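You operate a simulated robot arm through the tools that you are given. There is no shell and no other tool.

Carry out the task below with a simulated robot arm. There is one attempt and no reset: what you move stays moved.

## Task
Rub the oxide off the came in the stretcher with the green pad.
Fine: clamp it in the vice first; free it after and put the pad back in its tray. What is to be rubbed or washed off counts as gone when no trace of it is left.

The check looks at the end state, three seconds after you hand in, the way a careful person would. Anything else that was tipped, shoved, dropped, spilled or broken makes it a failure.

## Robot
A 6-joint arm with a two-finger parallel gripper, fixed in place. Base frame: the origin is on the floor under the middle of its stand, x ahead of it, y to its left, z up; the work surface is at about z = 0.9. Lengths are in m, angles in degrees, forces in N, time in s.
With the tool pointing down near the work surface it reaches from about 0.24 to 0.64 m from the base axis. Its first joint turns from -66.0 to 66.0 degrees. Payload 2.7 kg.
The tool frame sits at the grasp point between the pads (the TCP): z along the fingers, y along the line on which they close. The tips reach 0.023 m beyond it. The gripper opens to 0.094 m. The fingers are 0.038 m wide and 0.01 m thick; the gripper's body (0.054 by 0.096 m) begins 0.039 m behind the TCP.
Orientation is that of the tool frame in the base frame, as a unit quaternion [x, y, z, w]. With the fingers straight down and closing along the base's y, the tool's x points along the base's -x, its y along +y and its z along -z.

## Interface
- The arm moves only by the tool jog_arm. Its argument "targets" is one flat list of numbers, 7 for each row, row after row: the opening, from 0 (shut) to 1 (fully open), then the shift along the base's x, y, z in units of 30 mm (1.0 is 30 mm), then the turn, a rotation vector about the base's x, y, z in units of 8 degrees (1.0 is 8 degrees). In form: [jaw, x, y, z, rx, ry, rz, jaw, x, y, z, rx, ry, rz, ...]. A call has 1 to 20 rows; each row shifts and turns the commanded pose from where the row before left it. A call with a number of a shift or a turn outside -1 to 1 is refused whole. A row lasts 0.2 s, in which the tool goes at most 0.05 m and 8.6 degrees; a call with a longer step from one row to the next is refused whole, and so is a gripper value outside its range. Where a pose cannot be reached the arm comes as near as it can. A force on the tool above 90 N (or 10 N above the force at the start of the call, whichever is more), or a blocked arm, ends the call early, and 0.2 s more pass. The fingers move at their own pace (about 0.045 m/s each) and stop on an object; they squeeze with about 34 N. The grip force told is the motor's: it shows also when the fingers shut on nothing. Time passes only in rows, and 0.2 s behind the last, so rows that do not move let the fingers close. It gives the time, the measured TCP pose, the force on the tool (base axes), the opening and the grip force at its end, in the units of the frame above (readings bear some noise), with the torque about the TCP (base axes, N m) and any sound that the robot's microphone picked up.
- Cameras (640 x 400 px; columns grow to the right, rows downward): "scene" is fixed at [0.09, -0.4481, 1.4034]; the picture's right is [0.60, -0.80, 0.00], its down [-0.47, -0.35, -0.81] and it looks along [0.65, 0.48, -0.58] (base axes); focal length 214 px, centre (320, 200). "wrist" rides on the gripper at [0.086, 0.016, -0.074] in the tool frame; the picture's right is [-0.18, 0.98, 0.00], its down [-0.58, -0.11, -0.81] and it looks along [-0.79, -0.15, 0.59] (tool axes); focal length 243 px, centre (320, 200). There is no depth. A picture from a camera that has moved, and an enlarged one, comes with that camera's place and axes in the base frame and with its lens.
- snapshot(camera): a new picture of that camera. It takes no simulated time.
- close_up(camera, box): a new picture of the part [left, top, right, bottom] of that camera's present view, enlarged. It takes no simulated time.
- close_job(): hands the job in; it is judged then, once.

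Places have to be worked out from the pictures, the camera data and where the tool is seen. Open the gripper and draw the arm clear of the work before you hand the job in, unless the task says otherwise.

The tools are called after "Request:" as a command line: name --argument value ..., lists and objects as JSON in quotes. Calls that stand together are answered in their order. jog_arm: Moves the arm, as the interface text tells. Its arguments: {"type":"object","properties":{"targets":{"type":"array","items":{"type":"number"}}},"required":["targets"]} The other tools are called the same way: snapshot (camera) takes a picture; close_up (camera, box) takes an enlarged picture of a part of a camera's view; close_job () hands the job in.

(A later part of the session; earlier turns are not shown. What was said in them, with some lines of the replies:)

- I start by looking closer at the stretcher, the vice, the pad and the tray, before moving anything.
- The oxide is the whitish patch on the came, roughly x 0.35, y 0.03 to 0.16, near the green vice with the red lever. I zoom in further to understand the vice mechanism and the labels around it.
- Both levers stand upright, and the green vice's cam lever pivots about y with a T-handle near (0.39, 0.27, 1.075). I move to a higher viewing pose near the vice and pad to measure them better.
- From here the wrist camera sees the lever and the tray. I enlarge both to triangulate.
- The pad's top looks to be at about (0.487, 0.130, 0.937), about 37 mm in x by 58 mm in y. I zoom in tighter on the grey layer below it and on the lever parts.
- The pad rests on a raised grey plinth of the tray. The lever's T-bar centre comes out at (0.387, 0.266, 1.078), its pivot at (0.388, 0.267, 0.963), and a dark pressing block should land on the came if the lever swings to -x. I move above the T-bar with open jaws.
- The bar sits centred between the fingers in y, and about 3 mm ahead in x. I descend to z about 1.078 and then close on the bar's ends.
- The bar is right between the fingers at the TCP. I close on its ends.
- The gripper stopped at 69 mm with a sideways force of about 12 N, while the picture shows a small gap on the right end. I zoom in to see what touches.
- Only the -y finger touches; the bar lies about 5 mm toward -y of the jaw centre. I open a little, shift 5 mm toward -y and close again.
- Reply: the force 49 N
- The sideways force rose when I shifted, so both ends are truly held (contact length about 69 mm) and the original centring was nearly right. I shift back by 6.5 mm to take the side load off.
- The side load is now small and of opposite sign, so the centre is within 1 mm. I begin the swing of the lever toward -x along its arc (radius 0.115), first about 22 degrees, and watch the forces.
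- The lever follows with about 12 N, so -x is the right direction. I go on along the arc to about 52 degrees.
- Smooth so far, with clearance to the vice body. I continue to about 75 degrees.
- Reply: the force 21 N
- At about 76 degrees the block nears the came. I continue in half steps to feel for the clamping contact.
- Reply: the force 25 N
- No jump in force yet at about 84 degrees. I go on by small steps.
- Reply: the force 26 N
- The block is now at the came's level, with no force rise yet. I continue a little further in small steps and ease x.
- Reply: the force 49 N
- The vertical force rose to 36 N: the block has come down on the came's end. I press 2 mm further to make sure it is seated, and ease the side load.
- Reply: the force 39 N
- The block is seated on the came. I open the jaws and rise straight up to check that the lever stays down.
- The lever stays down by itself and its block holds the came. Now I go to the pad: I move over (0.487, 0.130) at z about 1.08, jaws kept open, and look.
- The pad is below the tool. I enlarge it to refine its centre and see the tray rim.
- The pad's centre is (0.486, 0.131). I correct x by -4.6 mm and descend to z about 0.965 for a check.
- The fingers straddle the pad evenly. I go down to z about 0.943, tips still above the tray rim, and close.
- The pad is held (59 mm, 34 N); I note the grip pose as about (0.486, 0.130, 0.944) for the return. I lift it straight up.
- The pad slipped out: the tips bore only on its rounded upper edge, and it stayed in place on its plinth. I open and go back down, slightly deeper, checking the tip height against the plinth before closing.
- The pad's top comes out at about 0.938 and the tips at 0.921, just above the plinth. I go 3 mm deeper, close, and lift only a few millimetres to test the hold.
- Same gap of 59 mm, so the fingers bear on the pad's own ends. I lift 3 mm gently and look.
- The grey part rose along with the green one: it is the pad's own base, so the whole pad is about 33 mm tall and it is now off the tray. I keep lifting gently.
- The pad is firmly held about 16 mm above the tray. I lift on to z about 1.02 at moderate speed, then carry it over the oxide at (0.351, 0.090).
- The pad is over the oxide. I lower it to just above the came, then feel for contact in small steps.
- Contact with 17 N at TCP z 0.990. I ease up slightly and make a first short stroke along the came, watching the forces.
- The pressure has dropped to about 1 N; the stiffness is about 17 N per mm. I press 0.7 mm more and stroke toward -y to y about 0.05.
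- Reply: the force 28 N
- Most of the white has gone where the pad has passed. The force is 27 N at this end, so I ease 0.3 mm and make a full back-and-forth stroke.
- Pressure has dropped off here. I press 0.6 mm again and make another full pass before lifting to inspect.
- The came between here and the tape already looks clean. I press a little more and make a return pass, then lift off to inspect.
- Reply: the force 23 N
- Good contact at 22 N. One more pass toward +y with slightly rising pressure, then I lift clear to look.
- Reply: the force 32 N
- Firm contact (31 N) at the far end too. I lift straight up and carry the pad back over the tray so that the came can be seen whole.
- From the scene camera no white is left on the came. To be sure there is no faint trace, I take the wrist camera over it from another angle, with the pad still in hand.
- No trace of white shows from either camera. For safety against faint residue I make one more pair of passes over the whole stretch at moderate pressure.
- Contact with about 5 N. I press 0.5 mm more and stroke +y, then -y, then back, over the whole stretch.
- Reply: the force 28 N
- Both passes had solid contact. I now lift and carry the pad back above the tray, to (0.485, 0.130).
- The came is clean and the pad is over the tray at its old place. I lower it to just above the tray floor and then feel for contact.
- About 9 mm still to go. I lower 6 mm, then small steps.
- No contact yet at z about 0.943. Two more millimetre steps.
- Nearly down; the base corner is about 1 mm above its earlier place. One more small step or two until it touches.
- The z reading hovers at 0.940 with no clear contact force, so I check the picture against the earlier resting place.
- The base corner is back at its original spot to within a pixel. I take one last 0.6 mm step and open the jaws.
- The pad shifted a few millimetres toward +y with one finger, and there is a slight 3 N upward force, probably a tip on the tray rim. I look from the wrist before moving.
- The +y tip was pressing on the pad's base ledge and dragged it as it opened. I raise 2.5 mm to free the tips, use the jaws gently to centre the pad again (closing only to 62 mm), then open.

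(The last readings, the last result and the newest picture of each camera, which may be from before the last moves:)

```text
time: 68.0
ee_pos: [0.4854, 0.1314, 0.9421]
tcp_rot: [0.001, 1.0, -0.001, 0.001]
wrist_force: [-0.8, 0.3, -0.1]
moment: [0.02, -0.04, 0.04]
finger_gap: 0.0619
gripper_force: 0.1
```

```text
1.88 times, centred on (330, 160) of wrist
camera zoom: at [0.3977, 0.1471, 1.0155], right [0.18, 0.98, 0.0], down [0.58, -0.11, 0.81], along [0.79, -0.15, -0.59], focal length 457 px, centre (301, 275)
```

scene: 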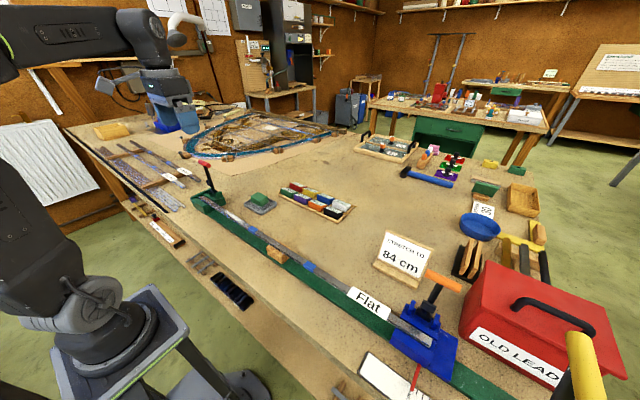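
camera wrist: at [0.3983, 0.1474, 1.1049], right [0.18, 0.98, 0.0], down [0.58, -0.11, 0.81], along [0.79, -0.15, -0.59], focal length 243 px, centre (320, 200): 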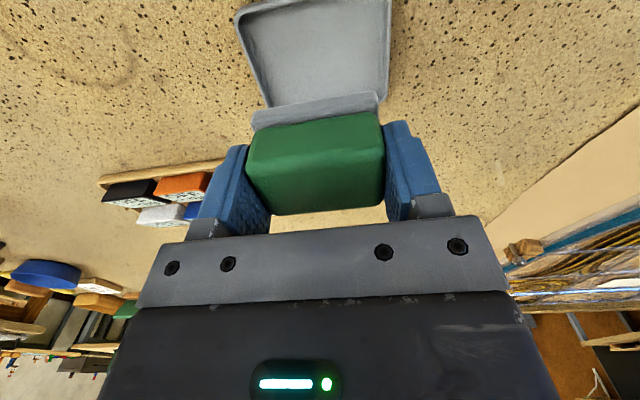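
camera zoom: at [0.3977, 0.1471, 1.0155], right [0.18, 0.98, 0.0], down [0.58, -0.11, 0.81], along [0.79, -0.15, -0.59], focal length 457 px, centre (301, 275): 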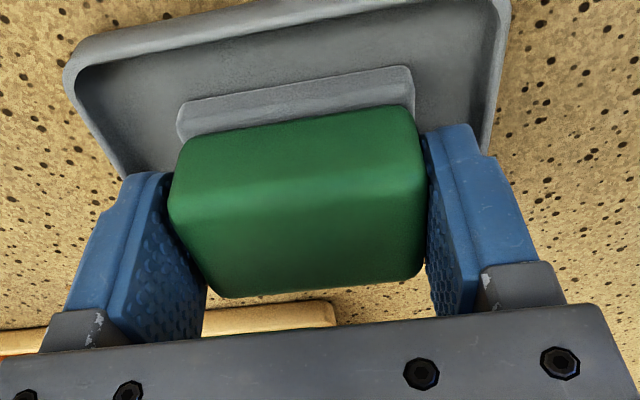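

The pad is centred again with no grip force. I raise 3 mm more so the tips clear the ledge, and open wide.

Request:
jog_arm --targets '[0.66, 0, 0, 0.1, 0, 0, 0, 0.66, 0, 0, 0, 0, 0, 0, 0.75, 0, 0, 0, 0, 0, 0, 0.85, 0, 0, 0, 0, 0, 0, 0.85, 0, 0, 0, 0, 0, 0]'

Request:
close_up --camera "scene" --box '[240, 176, 288, 220]'

Request:
close_up --camera "wrist" --box '[160, 60, 500, 260]'

```text
time: 69.2
ee_pos: [0.4837, 0.131, 0.9447]
tcp_rot: [0.0, 1.0, -0.001, 0.0]
wrist_force: [-0.5, 0.2, -0.2]
moment: [0.01, 0.0, 0.02]
finger_gap: 0.0799
gripper_force: 0.1
```

```text
9.09 times, centred on (264, 198) of scene
camera zoom: at [0.09, -0.4481, 1.4034], right [0.6, -0.8, 0.0], down [-0.47, -0.35, -0.81], along [0.65, 0.48, -0.58], focal length 1950 px, centre (829, 218)
```

zoom: 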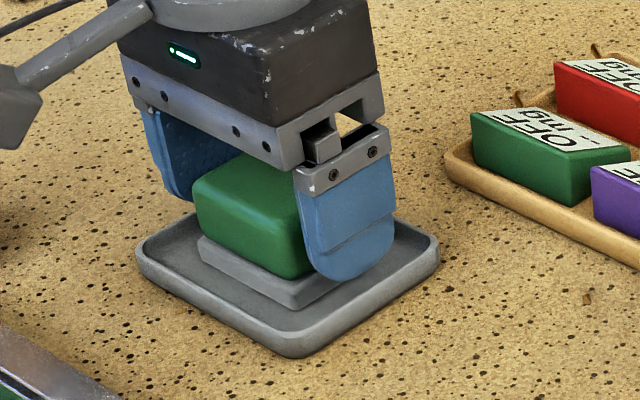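

```text
1.88 times, centred on (330, 160) of wrist
camera zoom: at [0.3978, 0.1474, 1.0184], right [0.18, 0.98, 0.0], down [0.58, -0.11, 0.81], along [0.79, -0.15, -0.59], focal length 457 px, centre (301, 275)
```

zoom: 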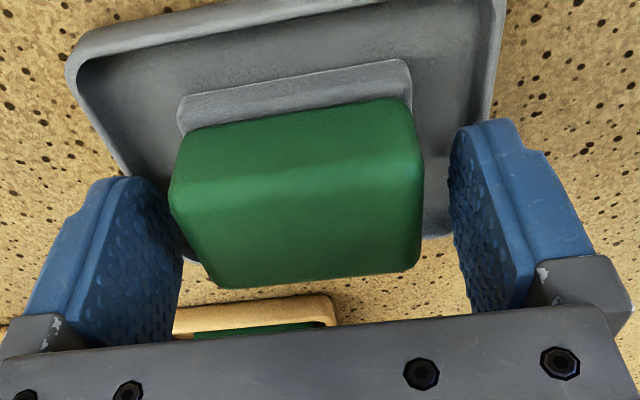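

The pad stays centred in its tray. I rise straight up and check it from above.

Request:
jog_arm --targets '[0.85, 0, 0, 0.3, 0, 0, 0, 0.85, 0, 0, 0.6, 0, 0, 0, 0.9, 0, 0, 0.9, 0, 0, 0, 1, 0, 0, 0.9, 0, 0, 0, 1, 0, 0, 0.9, 0, 0, 0, 1, 0, 0, 0.9, 0, 0, 0, 1, 0, 0, 0, 0, 0, 0]'

Request:
snapshot --camera "wrist"

Request:
close_up --camera "scene" --box '[244, 186, 280, 216]'

```text
time: 70.8
ee_pos: [0.4855, 0.1306, 1.0801]
tcp_rot: [0.0, 1.0, 0.0, 0.0]
wrist_force: [0.3, 0.1, 0.9]
moment: [0.03, 0.03, -0.01]
finger_gap: 0.0942
gripper_force: 0.2
```

```text
taken
camera wrist: at [0.3983, 0.1471, 1.1535], right [0.18, 0.98, 0.0], down [0.58, -0.11, 0.81], along [0.79, -0.15, -0.59], focal length 243 px, centre (320, 200)
```

wrist: 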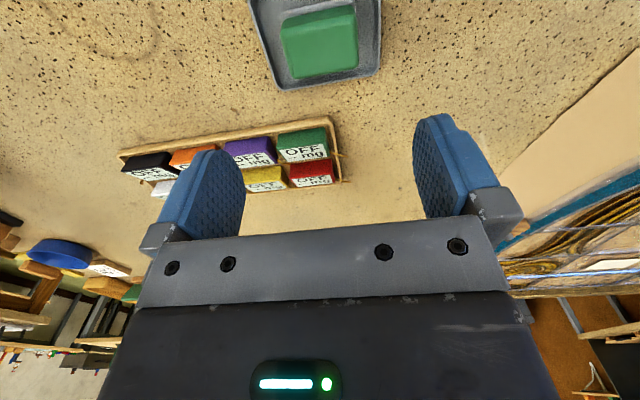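

```text
13.33 times, centred on (262, 201) of scene
camera zoom: at [0.09, -0.4481, 1.4034], right [0.6, -0.8, 0.0], down [-0.47, -0.35, -0.81], along [0.65, 0.48, -0.58], focal length 2860 px, centre (1093, 187)
```

zoom: 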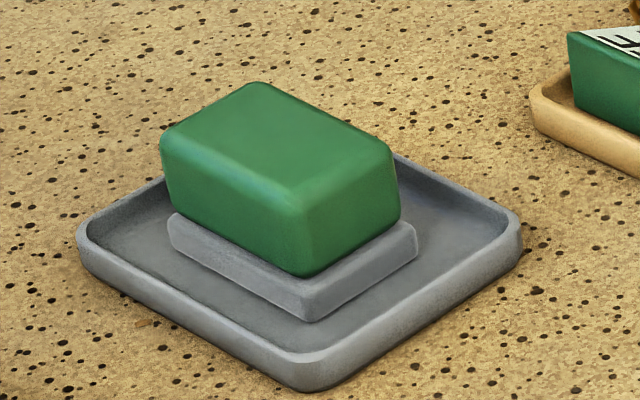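

The pad sits flat in the tray and the tray has not moved. Now back to the lever to free the came: I go over its bar at (0.272, 0.266).

Request:
jog_arm --targets '[1, -0.8875, 0.564, 0, 0, 0, 0, 1, -0.8875, 0.564, 0, 0, 0, 0, 1, -0.8875, 0.564, 0, 0, 0, 0, 1, -0.8875, 0.564, 0, 0, 0, 0, 1, -0.8875, 0.564, 0, 0, 0, 0, 1, -0.8875, 0.564, 0, 0, 0, 0, 1, -0.8875, 0.564, -0.2, 0, 0, 0, 1, -0.8875, 0.564, -0.4, 0, 0, 0, 1, 0, 0, -0.4, 0, 0, 0, 1, 0, 0, 0, 0, 0, 0]'

Request:
snapshot --camera "wrist"

Request:
close_up --camera "scene" --box '[170, 150, 250, 230]'

```text
time: 73.0
ee_pos: [0.2712, 0.2667, 1.0487]
tcp_rot: [0.001, 1.0, -0.001, 0.0]
wrist_force: [0.5, -0.1, -0.1]
moment: [0.01, -0.02, -0.01]
finger_gap: 0.0941
gripper_force: 0.0
```

```text
taken
camera wrist: at [0.1849, 0.2831, 1.1242], right [0.18, 0.98, 0.0], down [0.58, -0.11, 0.81], along [0.79, -0.15, -0.59], focal length 243 px, centre (320, 200)
```

wrist: 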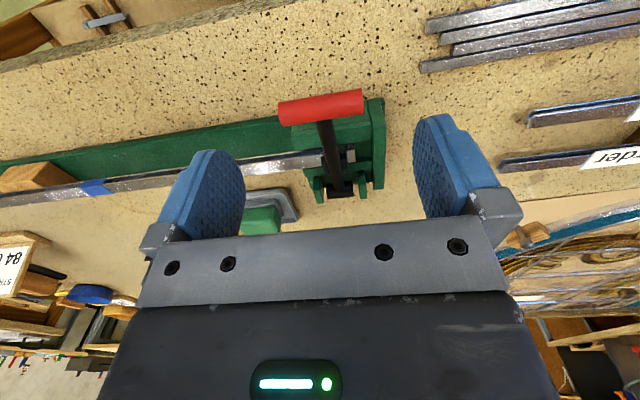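

```text
5.00 times, centred on (210, 190) of scene
camera zoom: at [0.09, -0.4481, 1.4034], right [0.6, -0.8, 0.0], down [-0.47, -0.35, -0.81], along [0.65, 0.48, -0.58], focal length 1072 px, centre (870, 250)
```

zoom: 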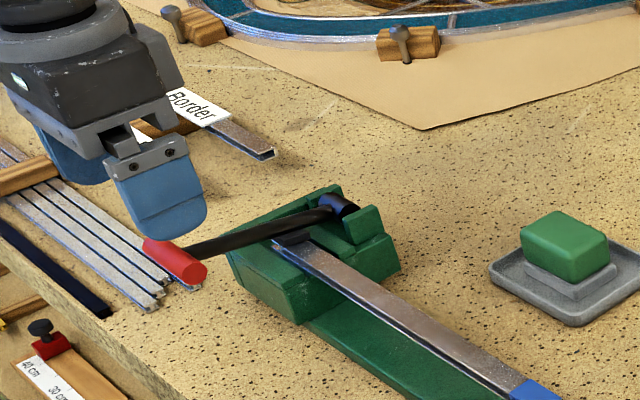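

The bar's line of sight puts it at about (0.2745, 0.265, 0.980): the lever rests at about 81 degrees with its block on the came. I descend with open jaws to the bar's height and check.

Request:
jog_arm --targets '[1, 0.1, 0, -0.7, 0, 0, 0, 1, 0, 0, -0.8, 0, 0, 0, 1, 0, 0, -0.6, 0, 0, 0, 1, 0, 0, -0.18, 0, 0, 0, 1, 0, 0, 0, 0, 0, 0]'

Request:
close_up --camera "wrist" --box '[180, 100, 480, 260]'

```text
time: 74.2
ee_pos: [0.275, 0.2653, 0.9807]
tcp_rot: [-0.001, 1.0, -0.001, 0.001]
wrist_force: [0.6, 0.8, -0.7]
moment: [-0.04, -0.02, 0.0]
finger_gap: 0.0941
gripper_force: 0.1
```

```text
2.13 times, centred on (330, 180) of wrist
camera zoom: at [0.1875, 0.2822, 1.0553], right [0.18, 0.98, 0.0], down [0.58, -0.11, 0.81], along [0.79, -0.15, -0.59], focal length 518 px, centre (299, 243)
```

zoom: 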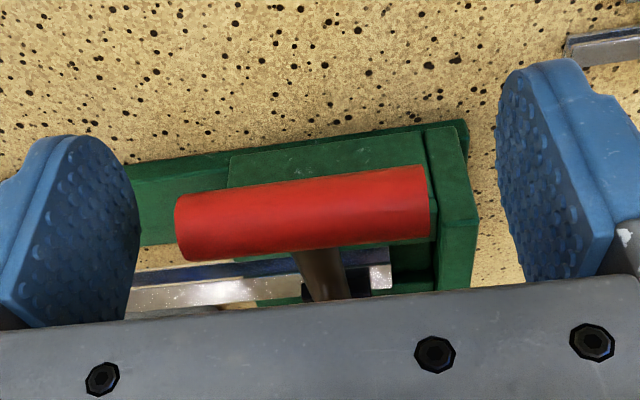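

The bar is within a millimetre of the TCP now. I close on its ends.

Request:
jog_arm --targets '[0.85, 0, 0.03, 0.03, 0, 0, 0, 0.5, 0, 0, 0, 0, 0, 0, 0.5, 0, 0, 0, 0, 0, 0, 0.5, 0, 0, 0, 0, 0, 0, 0.5, 0, 0, 0, 0, 0, 0]'

```text
time: 75.4
ee_pos: [0.2743, 0.2657, 0.9812]
tcp_rot: [0.0, 1.0, -0.001, 0.001]
wrist_force: [1.8, -9.1, 1.0]
moment: [-0.2, -0.02, 0.03]
finger_gap: 0.069
gripper_force: 44.8
```

The bar is held. I swing the lever back up along the same arc, first about 30 degrees.

Request:
jog_arm --targets '[0.5, 0.111, 0, 0.489, 0, 0, 0, 0.5, 0.174, 0, 0.47, 0, 0, 0, 0.5, 0.233, 0, 0.444, 0, 0, 0, 0.5, 0.289, 0, 0.409, 0, 0, 0, 0.5, 0, 0, 0, 0, 0, 0]'

Request:
snapshot --camera "wrist"

Request:
close_up --camera "scene" --box '[170, 130, 250, 220]'

```text
time: 76.6
ee_pos: [0.2981, 0.2656, 1.0365]
tcp_rot: [0.001, 1.0, -0.001, 0.0]
wrist_force: [-3.6, 2.0, -12.9]
moment: [-0.17, 1.32, -0.11]
finger_gap: 0.0693
gripper_force: 44.7
```

```text
taken
camera wrist: at [0.2118, 0.2827, 1.1113], right [0.19, 0.98, 0.0], down [0.58, -0.11, 0.81], along [0.79, -0.15, -0.59], focal length 243 px, centre (320, 200)
```

wrist: 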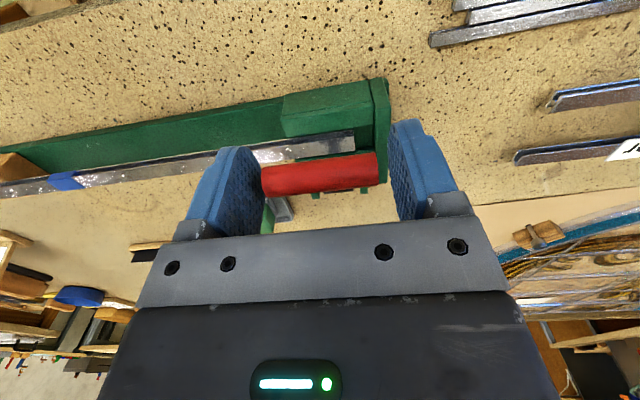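

```text
4.44 times, centred on (210, 175) of scene
camera zoom: at [0.09, -0.448, 1.4034], right [0.6, -0.8, 0.0], down [-0.47, -0.35, -0.81], along [0.65, 0.48, -0.58], focal length 953 px, centre (809, 311)
```

zoom: 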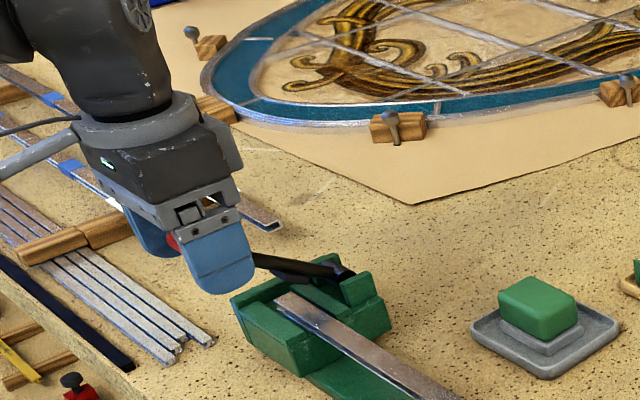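

The lever comes up smoothly with the came staying in place. I continue to about 21 degrees from vertical.

Request:
jog_arm --targets '[0.5, 0.34, 0, 0.368, 0, 0, 0, 0.5, 0.386, 0, 0.32, 0, 0, 0, 0.5, 0.424, 0, 0.268, 0, 0, 0, 0.5, 0.455, 0, 0.21, 0, 0, 0, 0.5, 0, 0, 0, 0, 0, 0]'

Request:
close_up --camera "scene" --box '[170, 130, 250, 220]'

Request:
snapshot --camera "wrist"

```text
time: 77.8
ee_pos: [0.3477, 0.2673, 1.0728]
tcp_rot: [0.0, 1.0, -0.001, 0.001]
wrist_force: [-13.7, 0.9, 4.5]
moment: [-0.06, 1.37, -0.03]
finger_gap: 0.0692
gripper_force: 45.2
```

```text
4.44 times, centred on (210, 175) of scene
camera zoom: at [0.0896, -0.4482, 1.4034], right [0.6, -0.8, 0.0], down [-0.47, -0.35, -0.81], along [0.65, 0.48, -0.58], focal length 953 px, centre (809, 311)
```

zoom: 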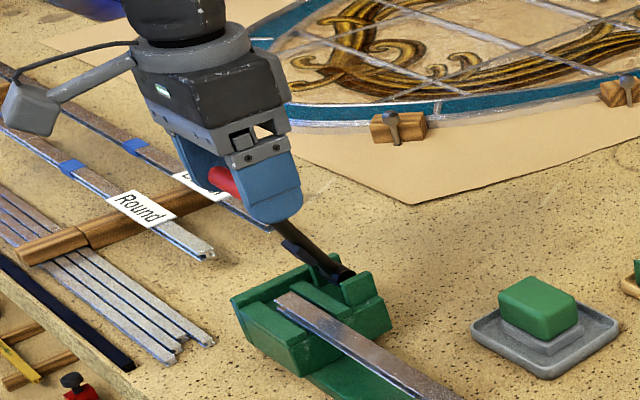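

```text
taken
camera wrist: at [0.2601, 0.2825, 1.1466], right [0.18, 0.98, 0.0], down [0.58, -0.11, 0.81], along [0.79, -0.15, -0.59], focal length 243 px, centre (320, 200)
```

wrist: 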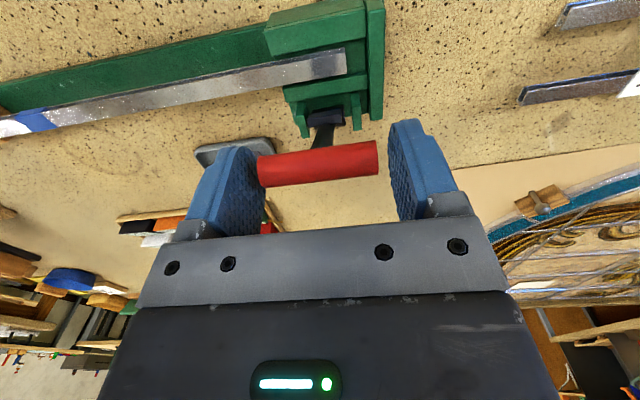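

The bar lags about 9 mm behind in the jaws but follows. I continue to vertical.

Request:
jog_arm --targets '[0.5, 0.479, 0, 0.1, 0, 0, 0, 0.5, 0.494, 0, 0.05, 0, 0, 0, 0.5, 0.4, 0, 0, 0, 0, 0, 0.5, 0, 0, 0, 0, 0, 0]'

Request:
close_up --camera "scene" --box '[170, 130, 250, 220]'

Request:
snapshot --camera "wrist"

```text
time: 78.8
ee_pos: [0.3901, 0.2662, 1.0774]
tcp_rot: [0.0, 1.0, 0.0, 0.002]
wrist_force: [-11.1, 3.6, 16.9]
moment: [-0.02, 1.25, 0.02]
finger_gap: 0.0688
gripper_force: 45.0
```

```text
4.44 times, centred on (210, 175) of scene
camera zoom: at [0.0895, -0.4482, 1.4034], right [0.6, -0.8, 0.0], down [-0.47, -0.35, -0.81], along [0.65, 0.48, -0.58], focal length 953 px, centre (809, 311)
```

zoom: 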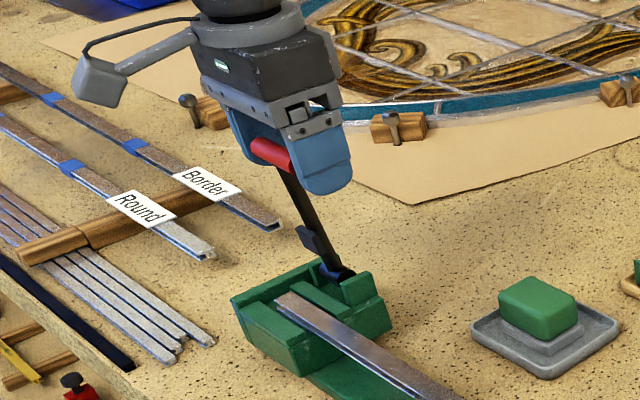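

```text
taken
camera wrist: at [0.3017, 0.2825, 1.1512], right [0.18, 0.98, 0.0], down [0.58, -0.11, 0.81], along [0.79, -0.15, -0.59], focal length 243 px, centre (320, 200)
```

wrist: 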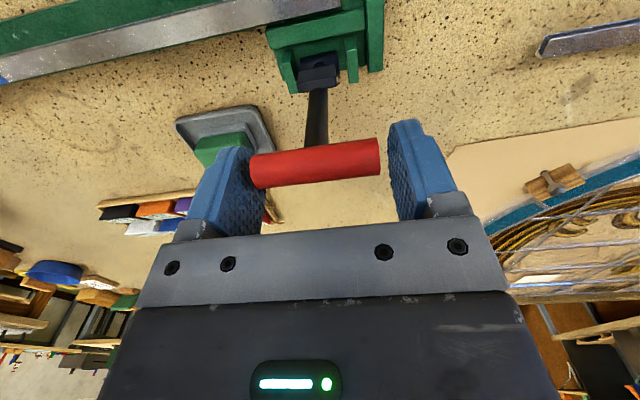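

The lever is at about 7 degrees from vertical, its bar near the edge of the finger pads. I open, re-centre on the bar 12 mm back, close again and finish the swing.

Request:
jog_arm --targets '[0.9, 0, 0, 0, 0, 0, 0, 0.9, 0, 0, 0, 0, 0, 0, 0.9, -0.4, 0, 0, 0, 0, 0, 0.9, 0, 0, 0, 0, 0, 0]'

Request:
snapshot --camera "wrist"

Request:
close_up --camera "scene" --box '[170, 130, 250, 220]'

```text
time: 79.8
ee_pos: [0.3766, 0.2666, 1.076]
tcp_rot: [0.001, 1.0, -0.002, 0.002]
wrist_force: [0.4, 0.7, 0.0]
moment: [-0.01, 0.02, -0.03]
finger_gap: 0.0846
gripper_force: 0.1
```

```text
taken
camera wrist: at [0.2891, 0.2827, 1.1502], right [0.19, 0.98, 0.0], down [0.58, -0.11, 0.81], along [0.79, -0.15, -0.59], focal length 243 px, centre (320, 200)
```

wrist: 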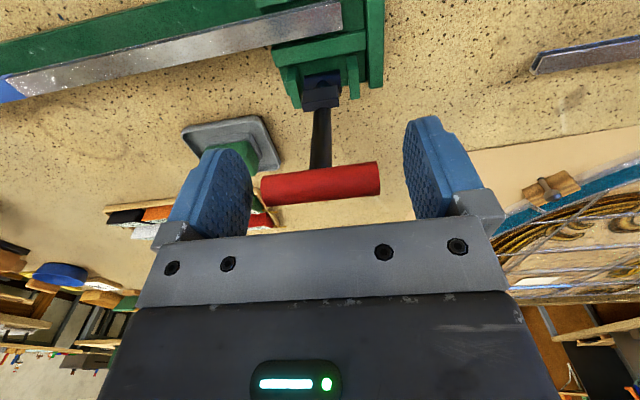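

```text
4.44 times, centred on (210, 175) of scene
camera zoom: at [0.09, -0.4481, 1.4034], right [0.6, -0.8, 0.0], down [-0.47, -0.35, -0.81], along [0.65, 0.48, -0.58], focal length 953 px, centre (809, 311)
```

zoom: 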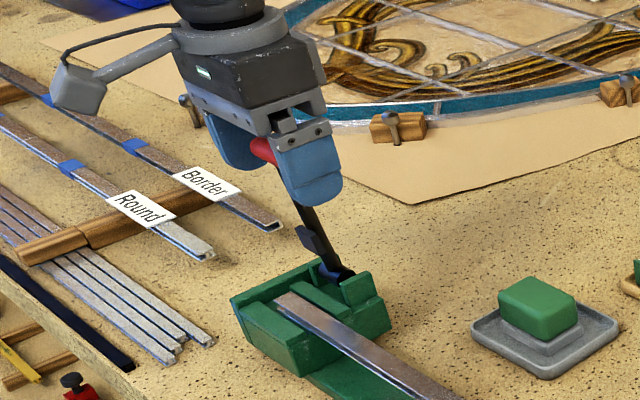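

The bar is now exactly at the TCP, x 0.376. I close and move 12 mm in +x to bring the lever to its original upright position.

Request:
jog_arm --targets '[0.5, 0, 0, 0, 0, 0, 0, 0.5, 0, 0, 0, 0, 0, 0, 0.5, 0, 0, 0, 0, 0, 0, 0.5, 0.25, 0, 0.02, 0, 0, 0, 0.5, 0.25, 0, 0, 0, 0, 0, 0.5, 0, 0, 0, 0, 0, 0]'

Request:
snapshot --camera "wrist"

Request:
close_up --camera "scene" --box '[170, 130, 250, 220]'

```text
time: 81.2
ee_pos: [0.3905, 0.2649, 1.0753]
tcp_rot: [0.0, 1.0, -0.002, -0.001]
wrist_force: [-17.7, -6.4, 7.1]
moment: [0.18, 1.01, -0.08]
finger_gap: 0.0692
gripper_force: 45.2
```

```text
taken
camera wrist: at [0.3038, 0.2827, 1.1503], right [0.18, 0.98, 0.0], down [0.58, -0.11, 0.81], along [0.79, -0.15, -0.59], focal length 243 px, centre (320, 200)
```

wrist: 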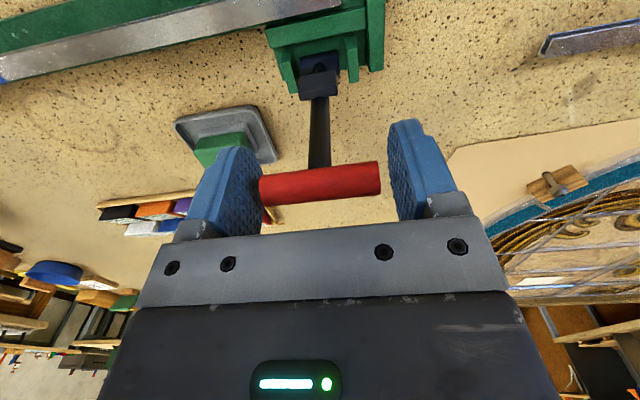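

```text
4.44 times, centred on (210, 175) of scene
camera zoom: at [0.0894, -0.4484, 1.4033], right [0.6, -0.8, 0.0], down [-0.47, -0.35, -0.81], along [0.65, 0.48, -0.58], focal length 953 px, centre (809, 311)
```

zoom: 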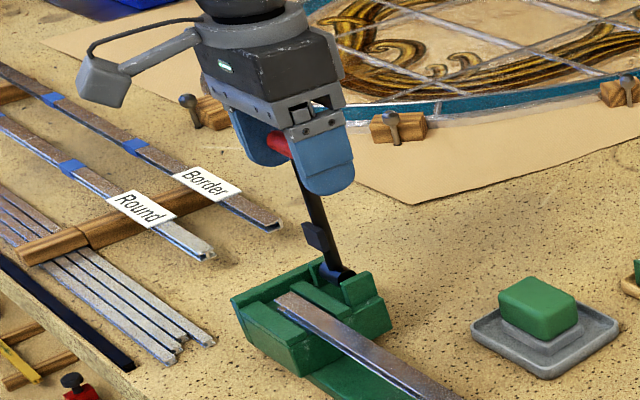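

The lever is upright exactly as at the start. I open and rise straight up off the bar.

Request:
jog_arm --targets '[1, 0, 0, 0, 0, 0, 0, 1, 0, 0, 0, 0, 0, 0, 1, 0, 0, 0, 0, 0, 0, 1, 0, 0, 0.5, 0, 0, 0, 1, 0, 0, 0.8, 0, 0, 0, 1, 0, 0, 0.9, 0, 0, 0, 1, 0, 0, 0.9, 0, 0, 0, 1, 0, 0, 0.9, 0, 0, 0, 1, 0, 0, 0, 0, 0, 0]'

Request:
snapshot --camera "wrist"

Request:
close_up --camera "scene" --box '[188, 156, 228, 216]'

```text
time: 83.2
ee_pos: [0.3915, 0.2665, 1.1955]
tcp_rot: [0.0, 1.0, -0.001, 0.0]
wrist_force: [-1.0, -0.1, 0.0]
moment: [0.01, 0.04, 0.0]
finger_gap: 0.0939
gripper_force: 0.0
```

```text
taken
camera wrist: at [0.3047, 0.2826, 1.2693], right [0.18, 0.98, 0.0], down [0.58, -0.11, 0.81], along [0.79, -0.15, -0.59], focal length 243 px, centre (320, 200)
```

wrist: 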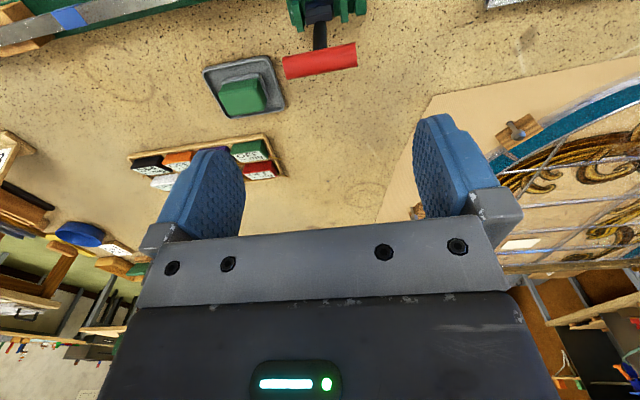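

```text
6.67 times, centred on (208, 186) of scene
camera zoom: at [0.09, -0.4481, 1.4034], right [0.6, -0.8, 0.0], down [-0.47, -0.35, -0.81], along [0.65, 0.48, -0.58], focal length 1430 px, centre (1067, 293)
```

zoom: 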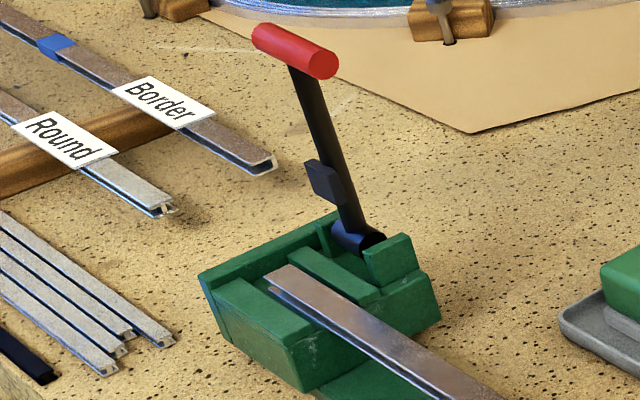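

The vice looks exactly as at the start, came unmoved. I draw the arm back to its starting pose and inspect everything once more.

Request:
jog_arm --targets '[1, 0, 0, 0.8, 0, 0, 0, 1, -0.328, -0.9, 0.427, 0, 0, 0, 1, -0.328, -0.9, 0.427, 0, 0, 0, 1, -0.328, -0.9, 0.427, 0, 0, 0, 1, -0.328, -0.9, 0.427, 0, 0, 0, 1, -0.328, -0.9, 0.427, 0, 0, 0, 1, -0.328, -0.9, 0.427, 0, 0, 0, 1, -0.328, -0.9, 0.427, 0, 0, 0, 1, -0.328, -0.9, 0.427, 0, 0, 0, 1, -0.328, -0.9, 0.427, 0, 0, 0, 1, -0.328, -0.9, 0.427, 0, 0, 0, 1, 0, 0, 0, 0, 0, 0]'

Request:
snapshot --camera "scene"

Request:
close_up --camera "wrist" --box '[200, 0, 520, 120]'

Request:
close_up --camera "scene" --box '[205, 195, 265, 232]'

Request:
close_up --camera "scene" --box '[300, 240, 480, 380]'

```text
time: 85.8
ee_pos: [0.2949, -0.0023, 1.3493]
tcp_rot: [0.0, 1.0, 0.0, 0.001]
wrist_force: [-0.2, -0.2, -0.8]
moment: [-0.01, 0.0, 0.02]
finger_gap: 0.0941
gripper_force: 0.1
```

```text
taken
```

scene: 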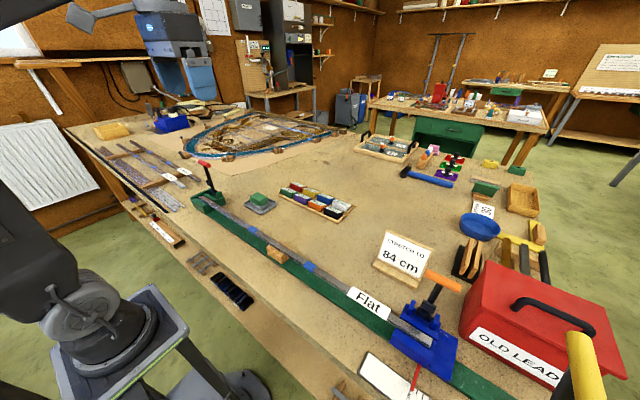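

```text
2.00 times, centred on (360, 60) of wrist
camera zoom: at [0.2073, 0.0134, 1.4234], right [0.18, 0.98, 0.0], down [0.58, -0.11, 0.81], along [0.79, -0.15, -0.59], focal length 485 px, centre (240, 480)
```

zoom: 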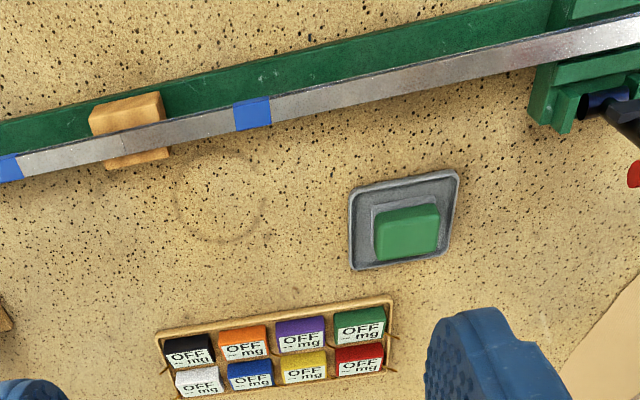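

```text
10.67 times, centred on (235, 214) of scene
camera zoom: at [0.09, -0.4482, 1.4034], right [0.6, -0.8, 0.0], down [-0.47, -0.35, -0.81], along [0.65, 0.48, -0.58], focal length 2288 px, centre (1227, 56)
```

zoom: 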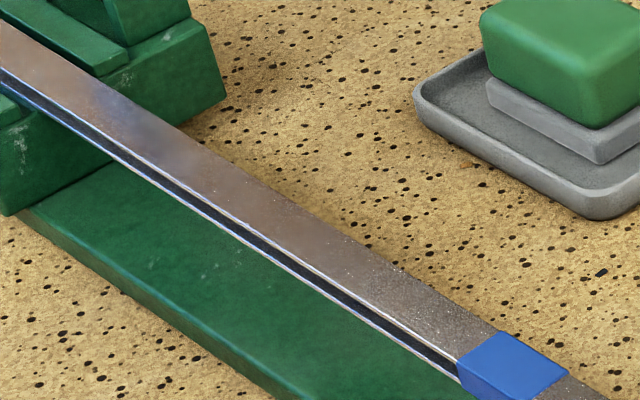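

```text
2.86 times, centred on (390, 310) of scene
camera zoom: at [0.09, -0.4482, 1.4034], right [0.6, -0.8, 0.0], down [-0.47, -0.35, -0.81], along [0.65, 0.48, -0.58], focal length 613 px, centre (120, -114)
```

zoom: 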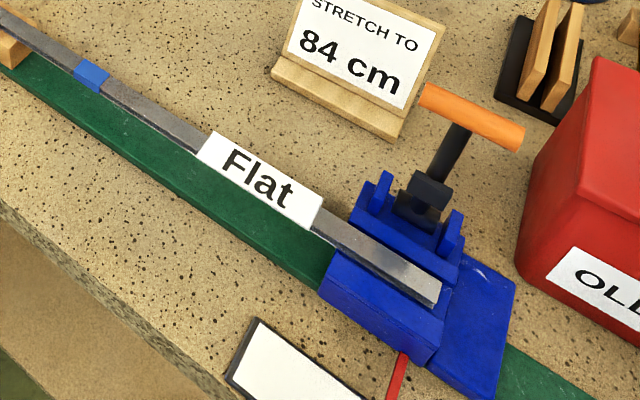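

Everything else looks untouched and the vice is open. I compare the tiny sparkles near the tape with an untreated part of the came to be sure they are only metal texture.

Request:
close_up --camera "scene" --box '[234, 214, 274, 240]'

Request:
close_up --camera "scene" --box '[275, 240, 315, 266]'

Request:
close_up --camera "wrist" --box '[310, 10, 430, 70]'

Request:
close_up --camera "wrist" --box '[120, 30, 240, 100]'

```text
15.38 times, centred on (254, 227) of scene
camera zoom: at [0.09, -0.4482, 1.4034], right [0.6, -0.8, 0.0], down [-0.47, -0.35, -0.81], along [0.65, 0.48, -0.58], focal length 3300 px, centre (1335, -215)
```

zoom: 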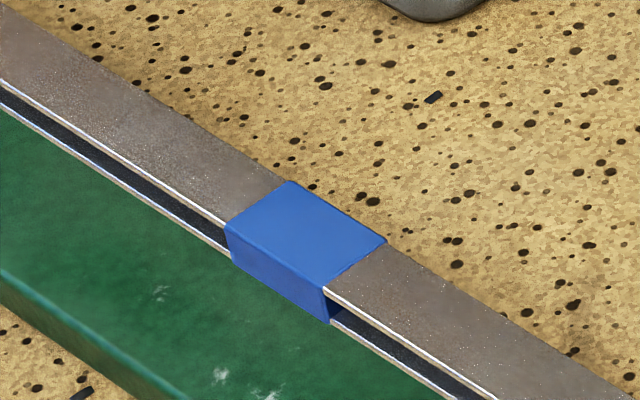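

```text
15.38 times, centred on (295, 253) of scene
camera zoom: at [0.09, -0.4482, 1.4034], right [0.6, -0.8, 0.0], down [-0.47, -0.35, -0.81], along [0.65, 0.48, -0.58], focal length 3300 px, centre (705, -615)
```

zoom: 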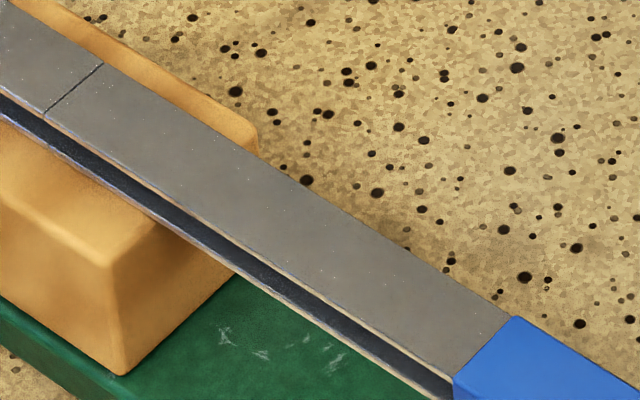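

```text
5.33 times, centred on (370, 40) of wrist
camera zoom: at [0.2073, 0.0134, 1.4234], right [0.18, 0.98, 0.0], down [0.58, -0.11, 0.81], along [0.79, -0.15, -0.59], focal length 1294 px, centre (53, 1053)
```

zoom: 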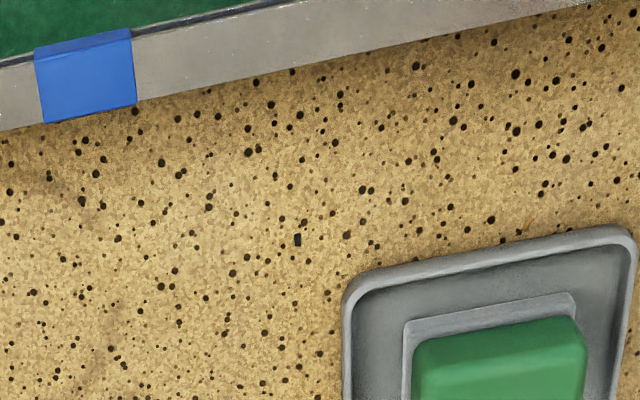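

```text
5.33 times, centred on (180, 65) of wrist
camera zoom: at [0.2073, 0.0134, 1.4234], right [0.18, 0.98, 0.0], down [0.58, -0.11, 0.81], along [0.79, -0.15, -0.59], focal length 1294 px, centre (1067, 920)
```

zoom: 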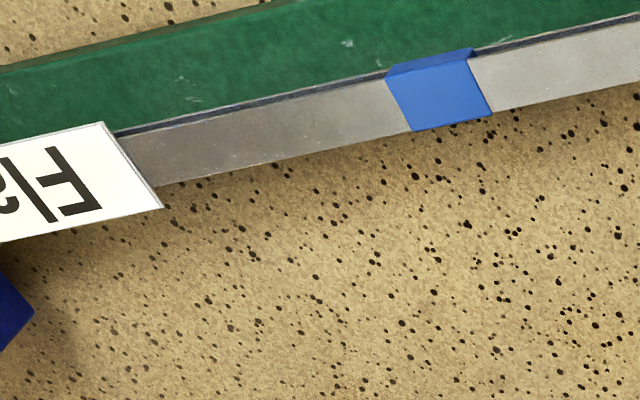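

The treated stretch matches the untreated came. The pad is back in its tray, the vice lever is up as at the start and the arm is clear with open jaws, so I hand the job in.

Request:
close_job

```text
The job is handed in.
```

The oxide is off the came. Close-ups from both cameras show no white left, and the rubbed stretch looks the same as the untouched came beside it.

- **Clamping:** I swung the green vice's red lever down until its block pressed on the came. It stayed down through the rubbing. I took "the vice" to be the green one next to the oxide and left the blue one alone.
- **Rubbing:** I made several passes with the green pad over the whole stretch. After the came already looked clean, I rubbed it over again in case of faint residue.
- **Pad:** My first grip on it slipped, but the pad stayed in its tray and the second grip held. When I set it back, one finger dragged it a few millimetres, so I centred it again. It now sits flat in its tray, about 2 mm from where it started.
- **Freeing:** The lever is back upright as at the start, and the came looks unmoved.

The arm is drawn back with the jaws open. In the final pictures nothing else on the bench looks tipped or shifted.
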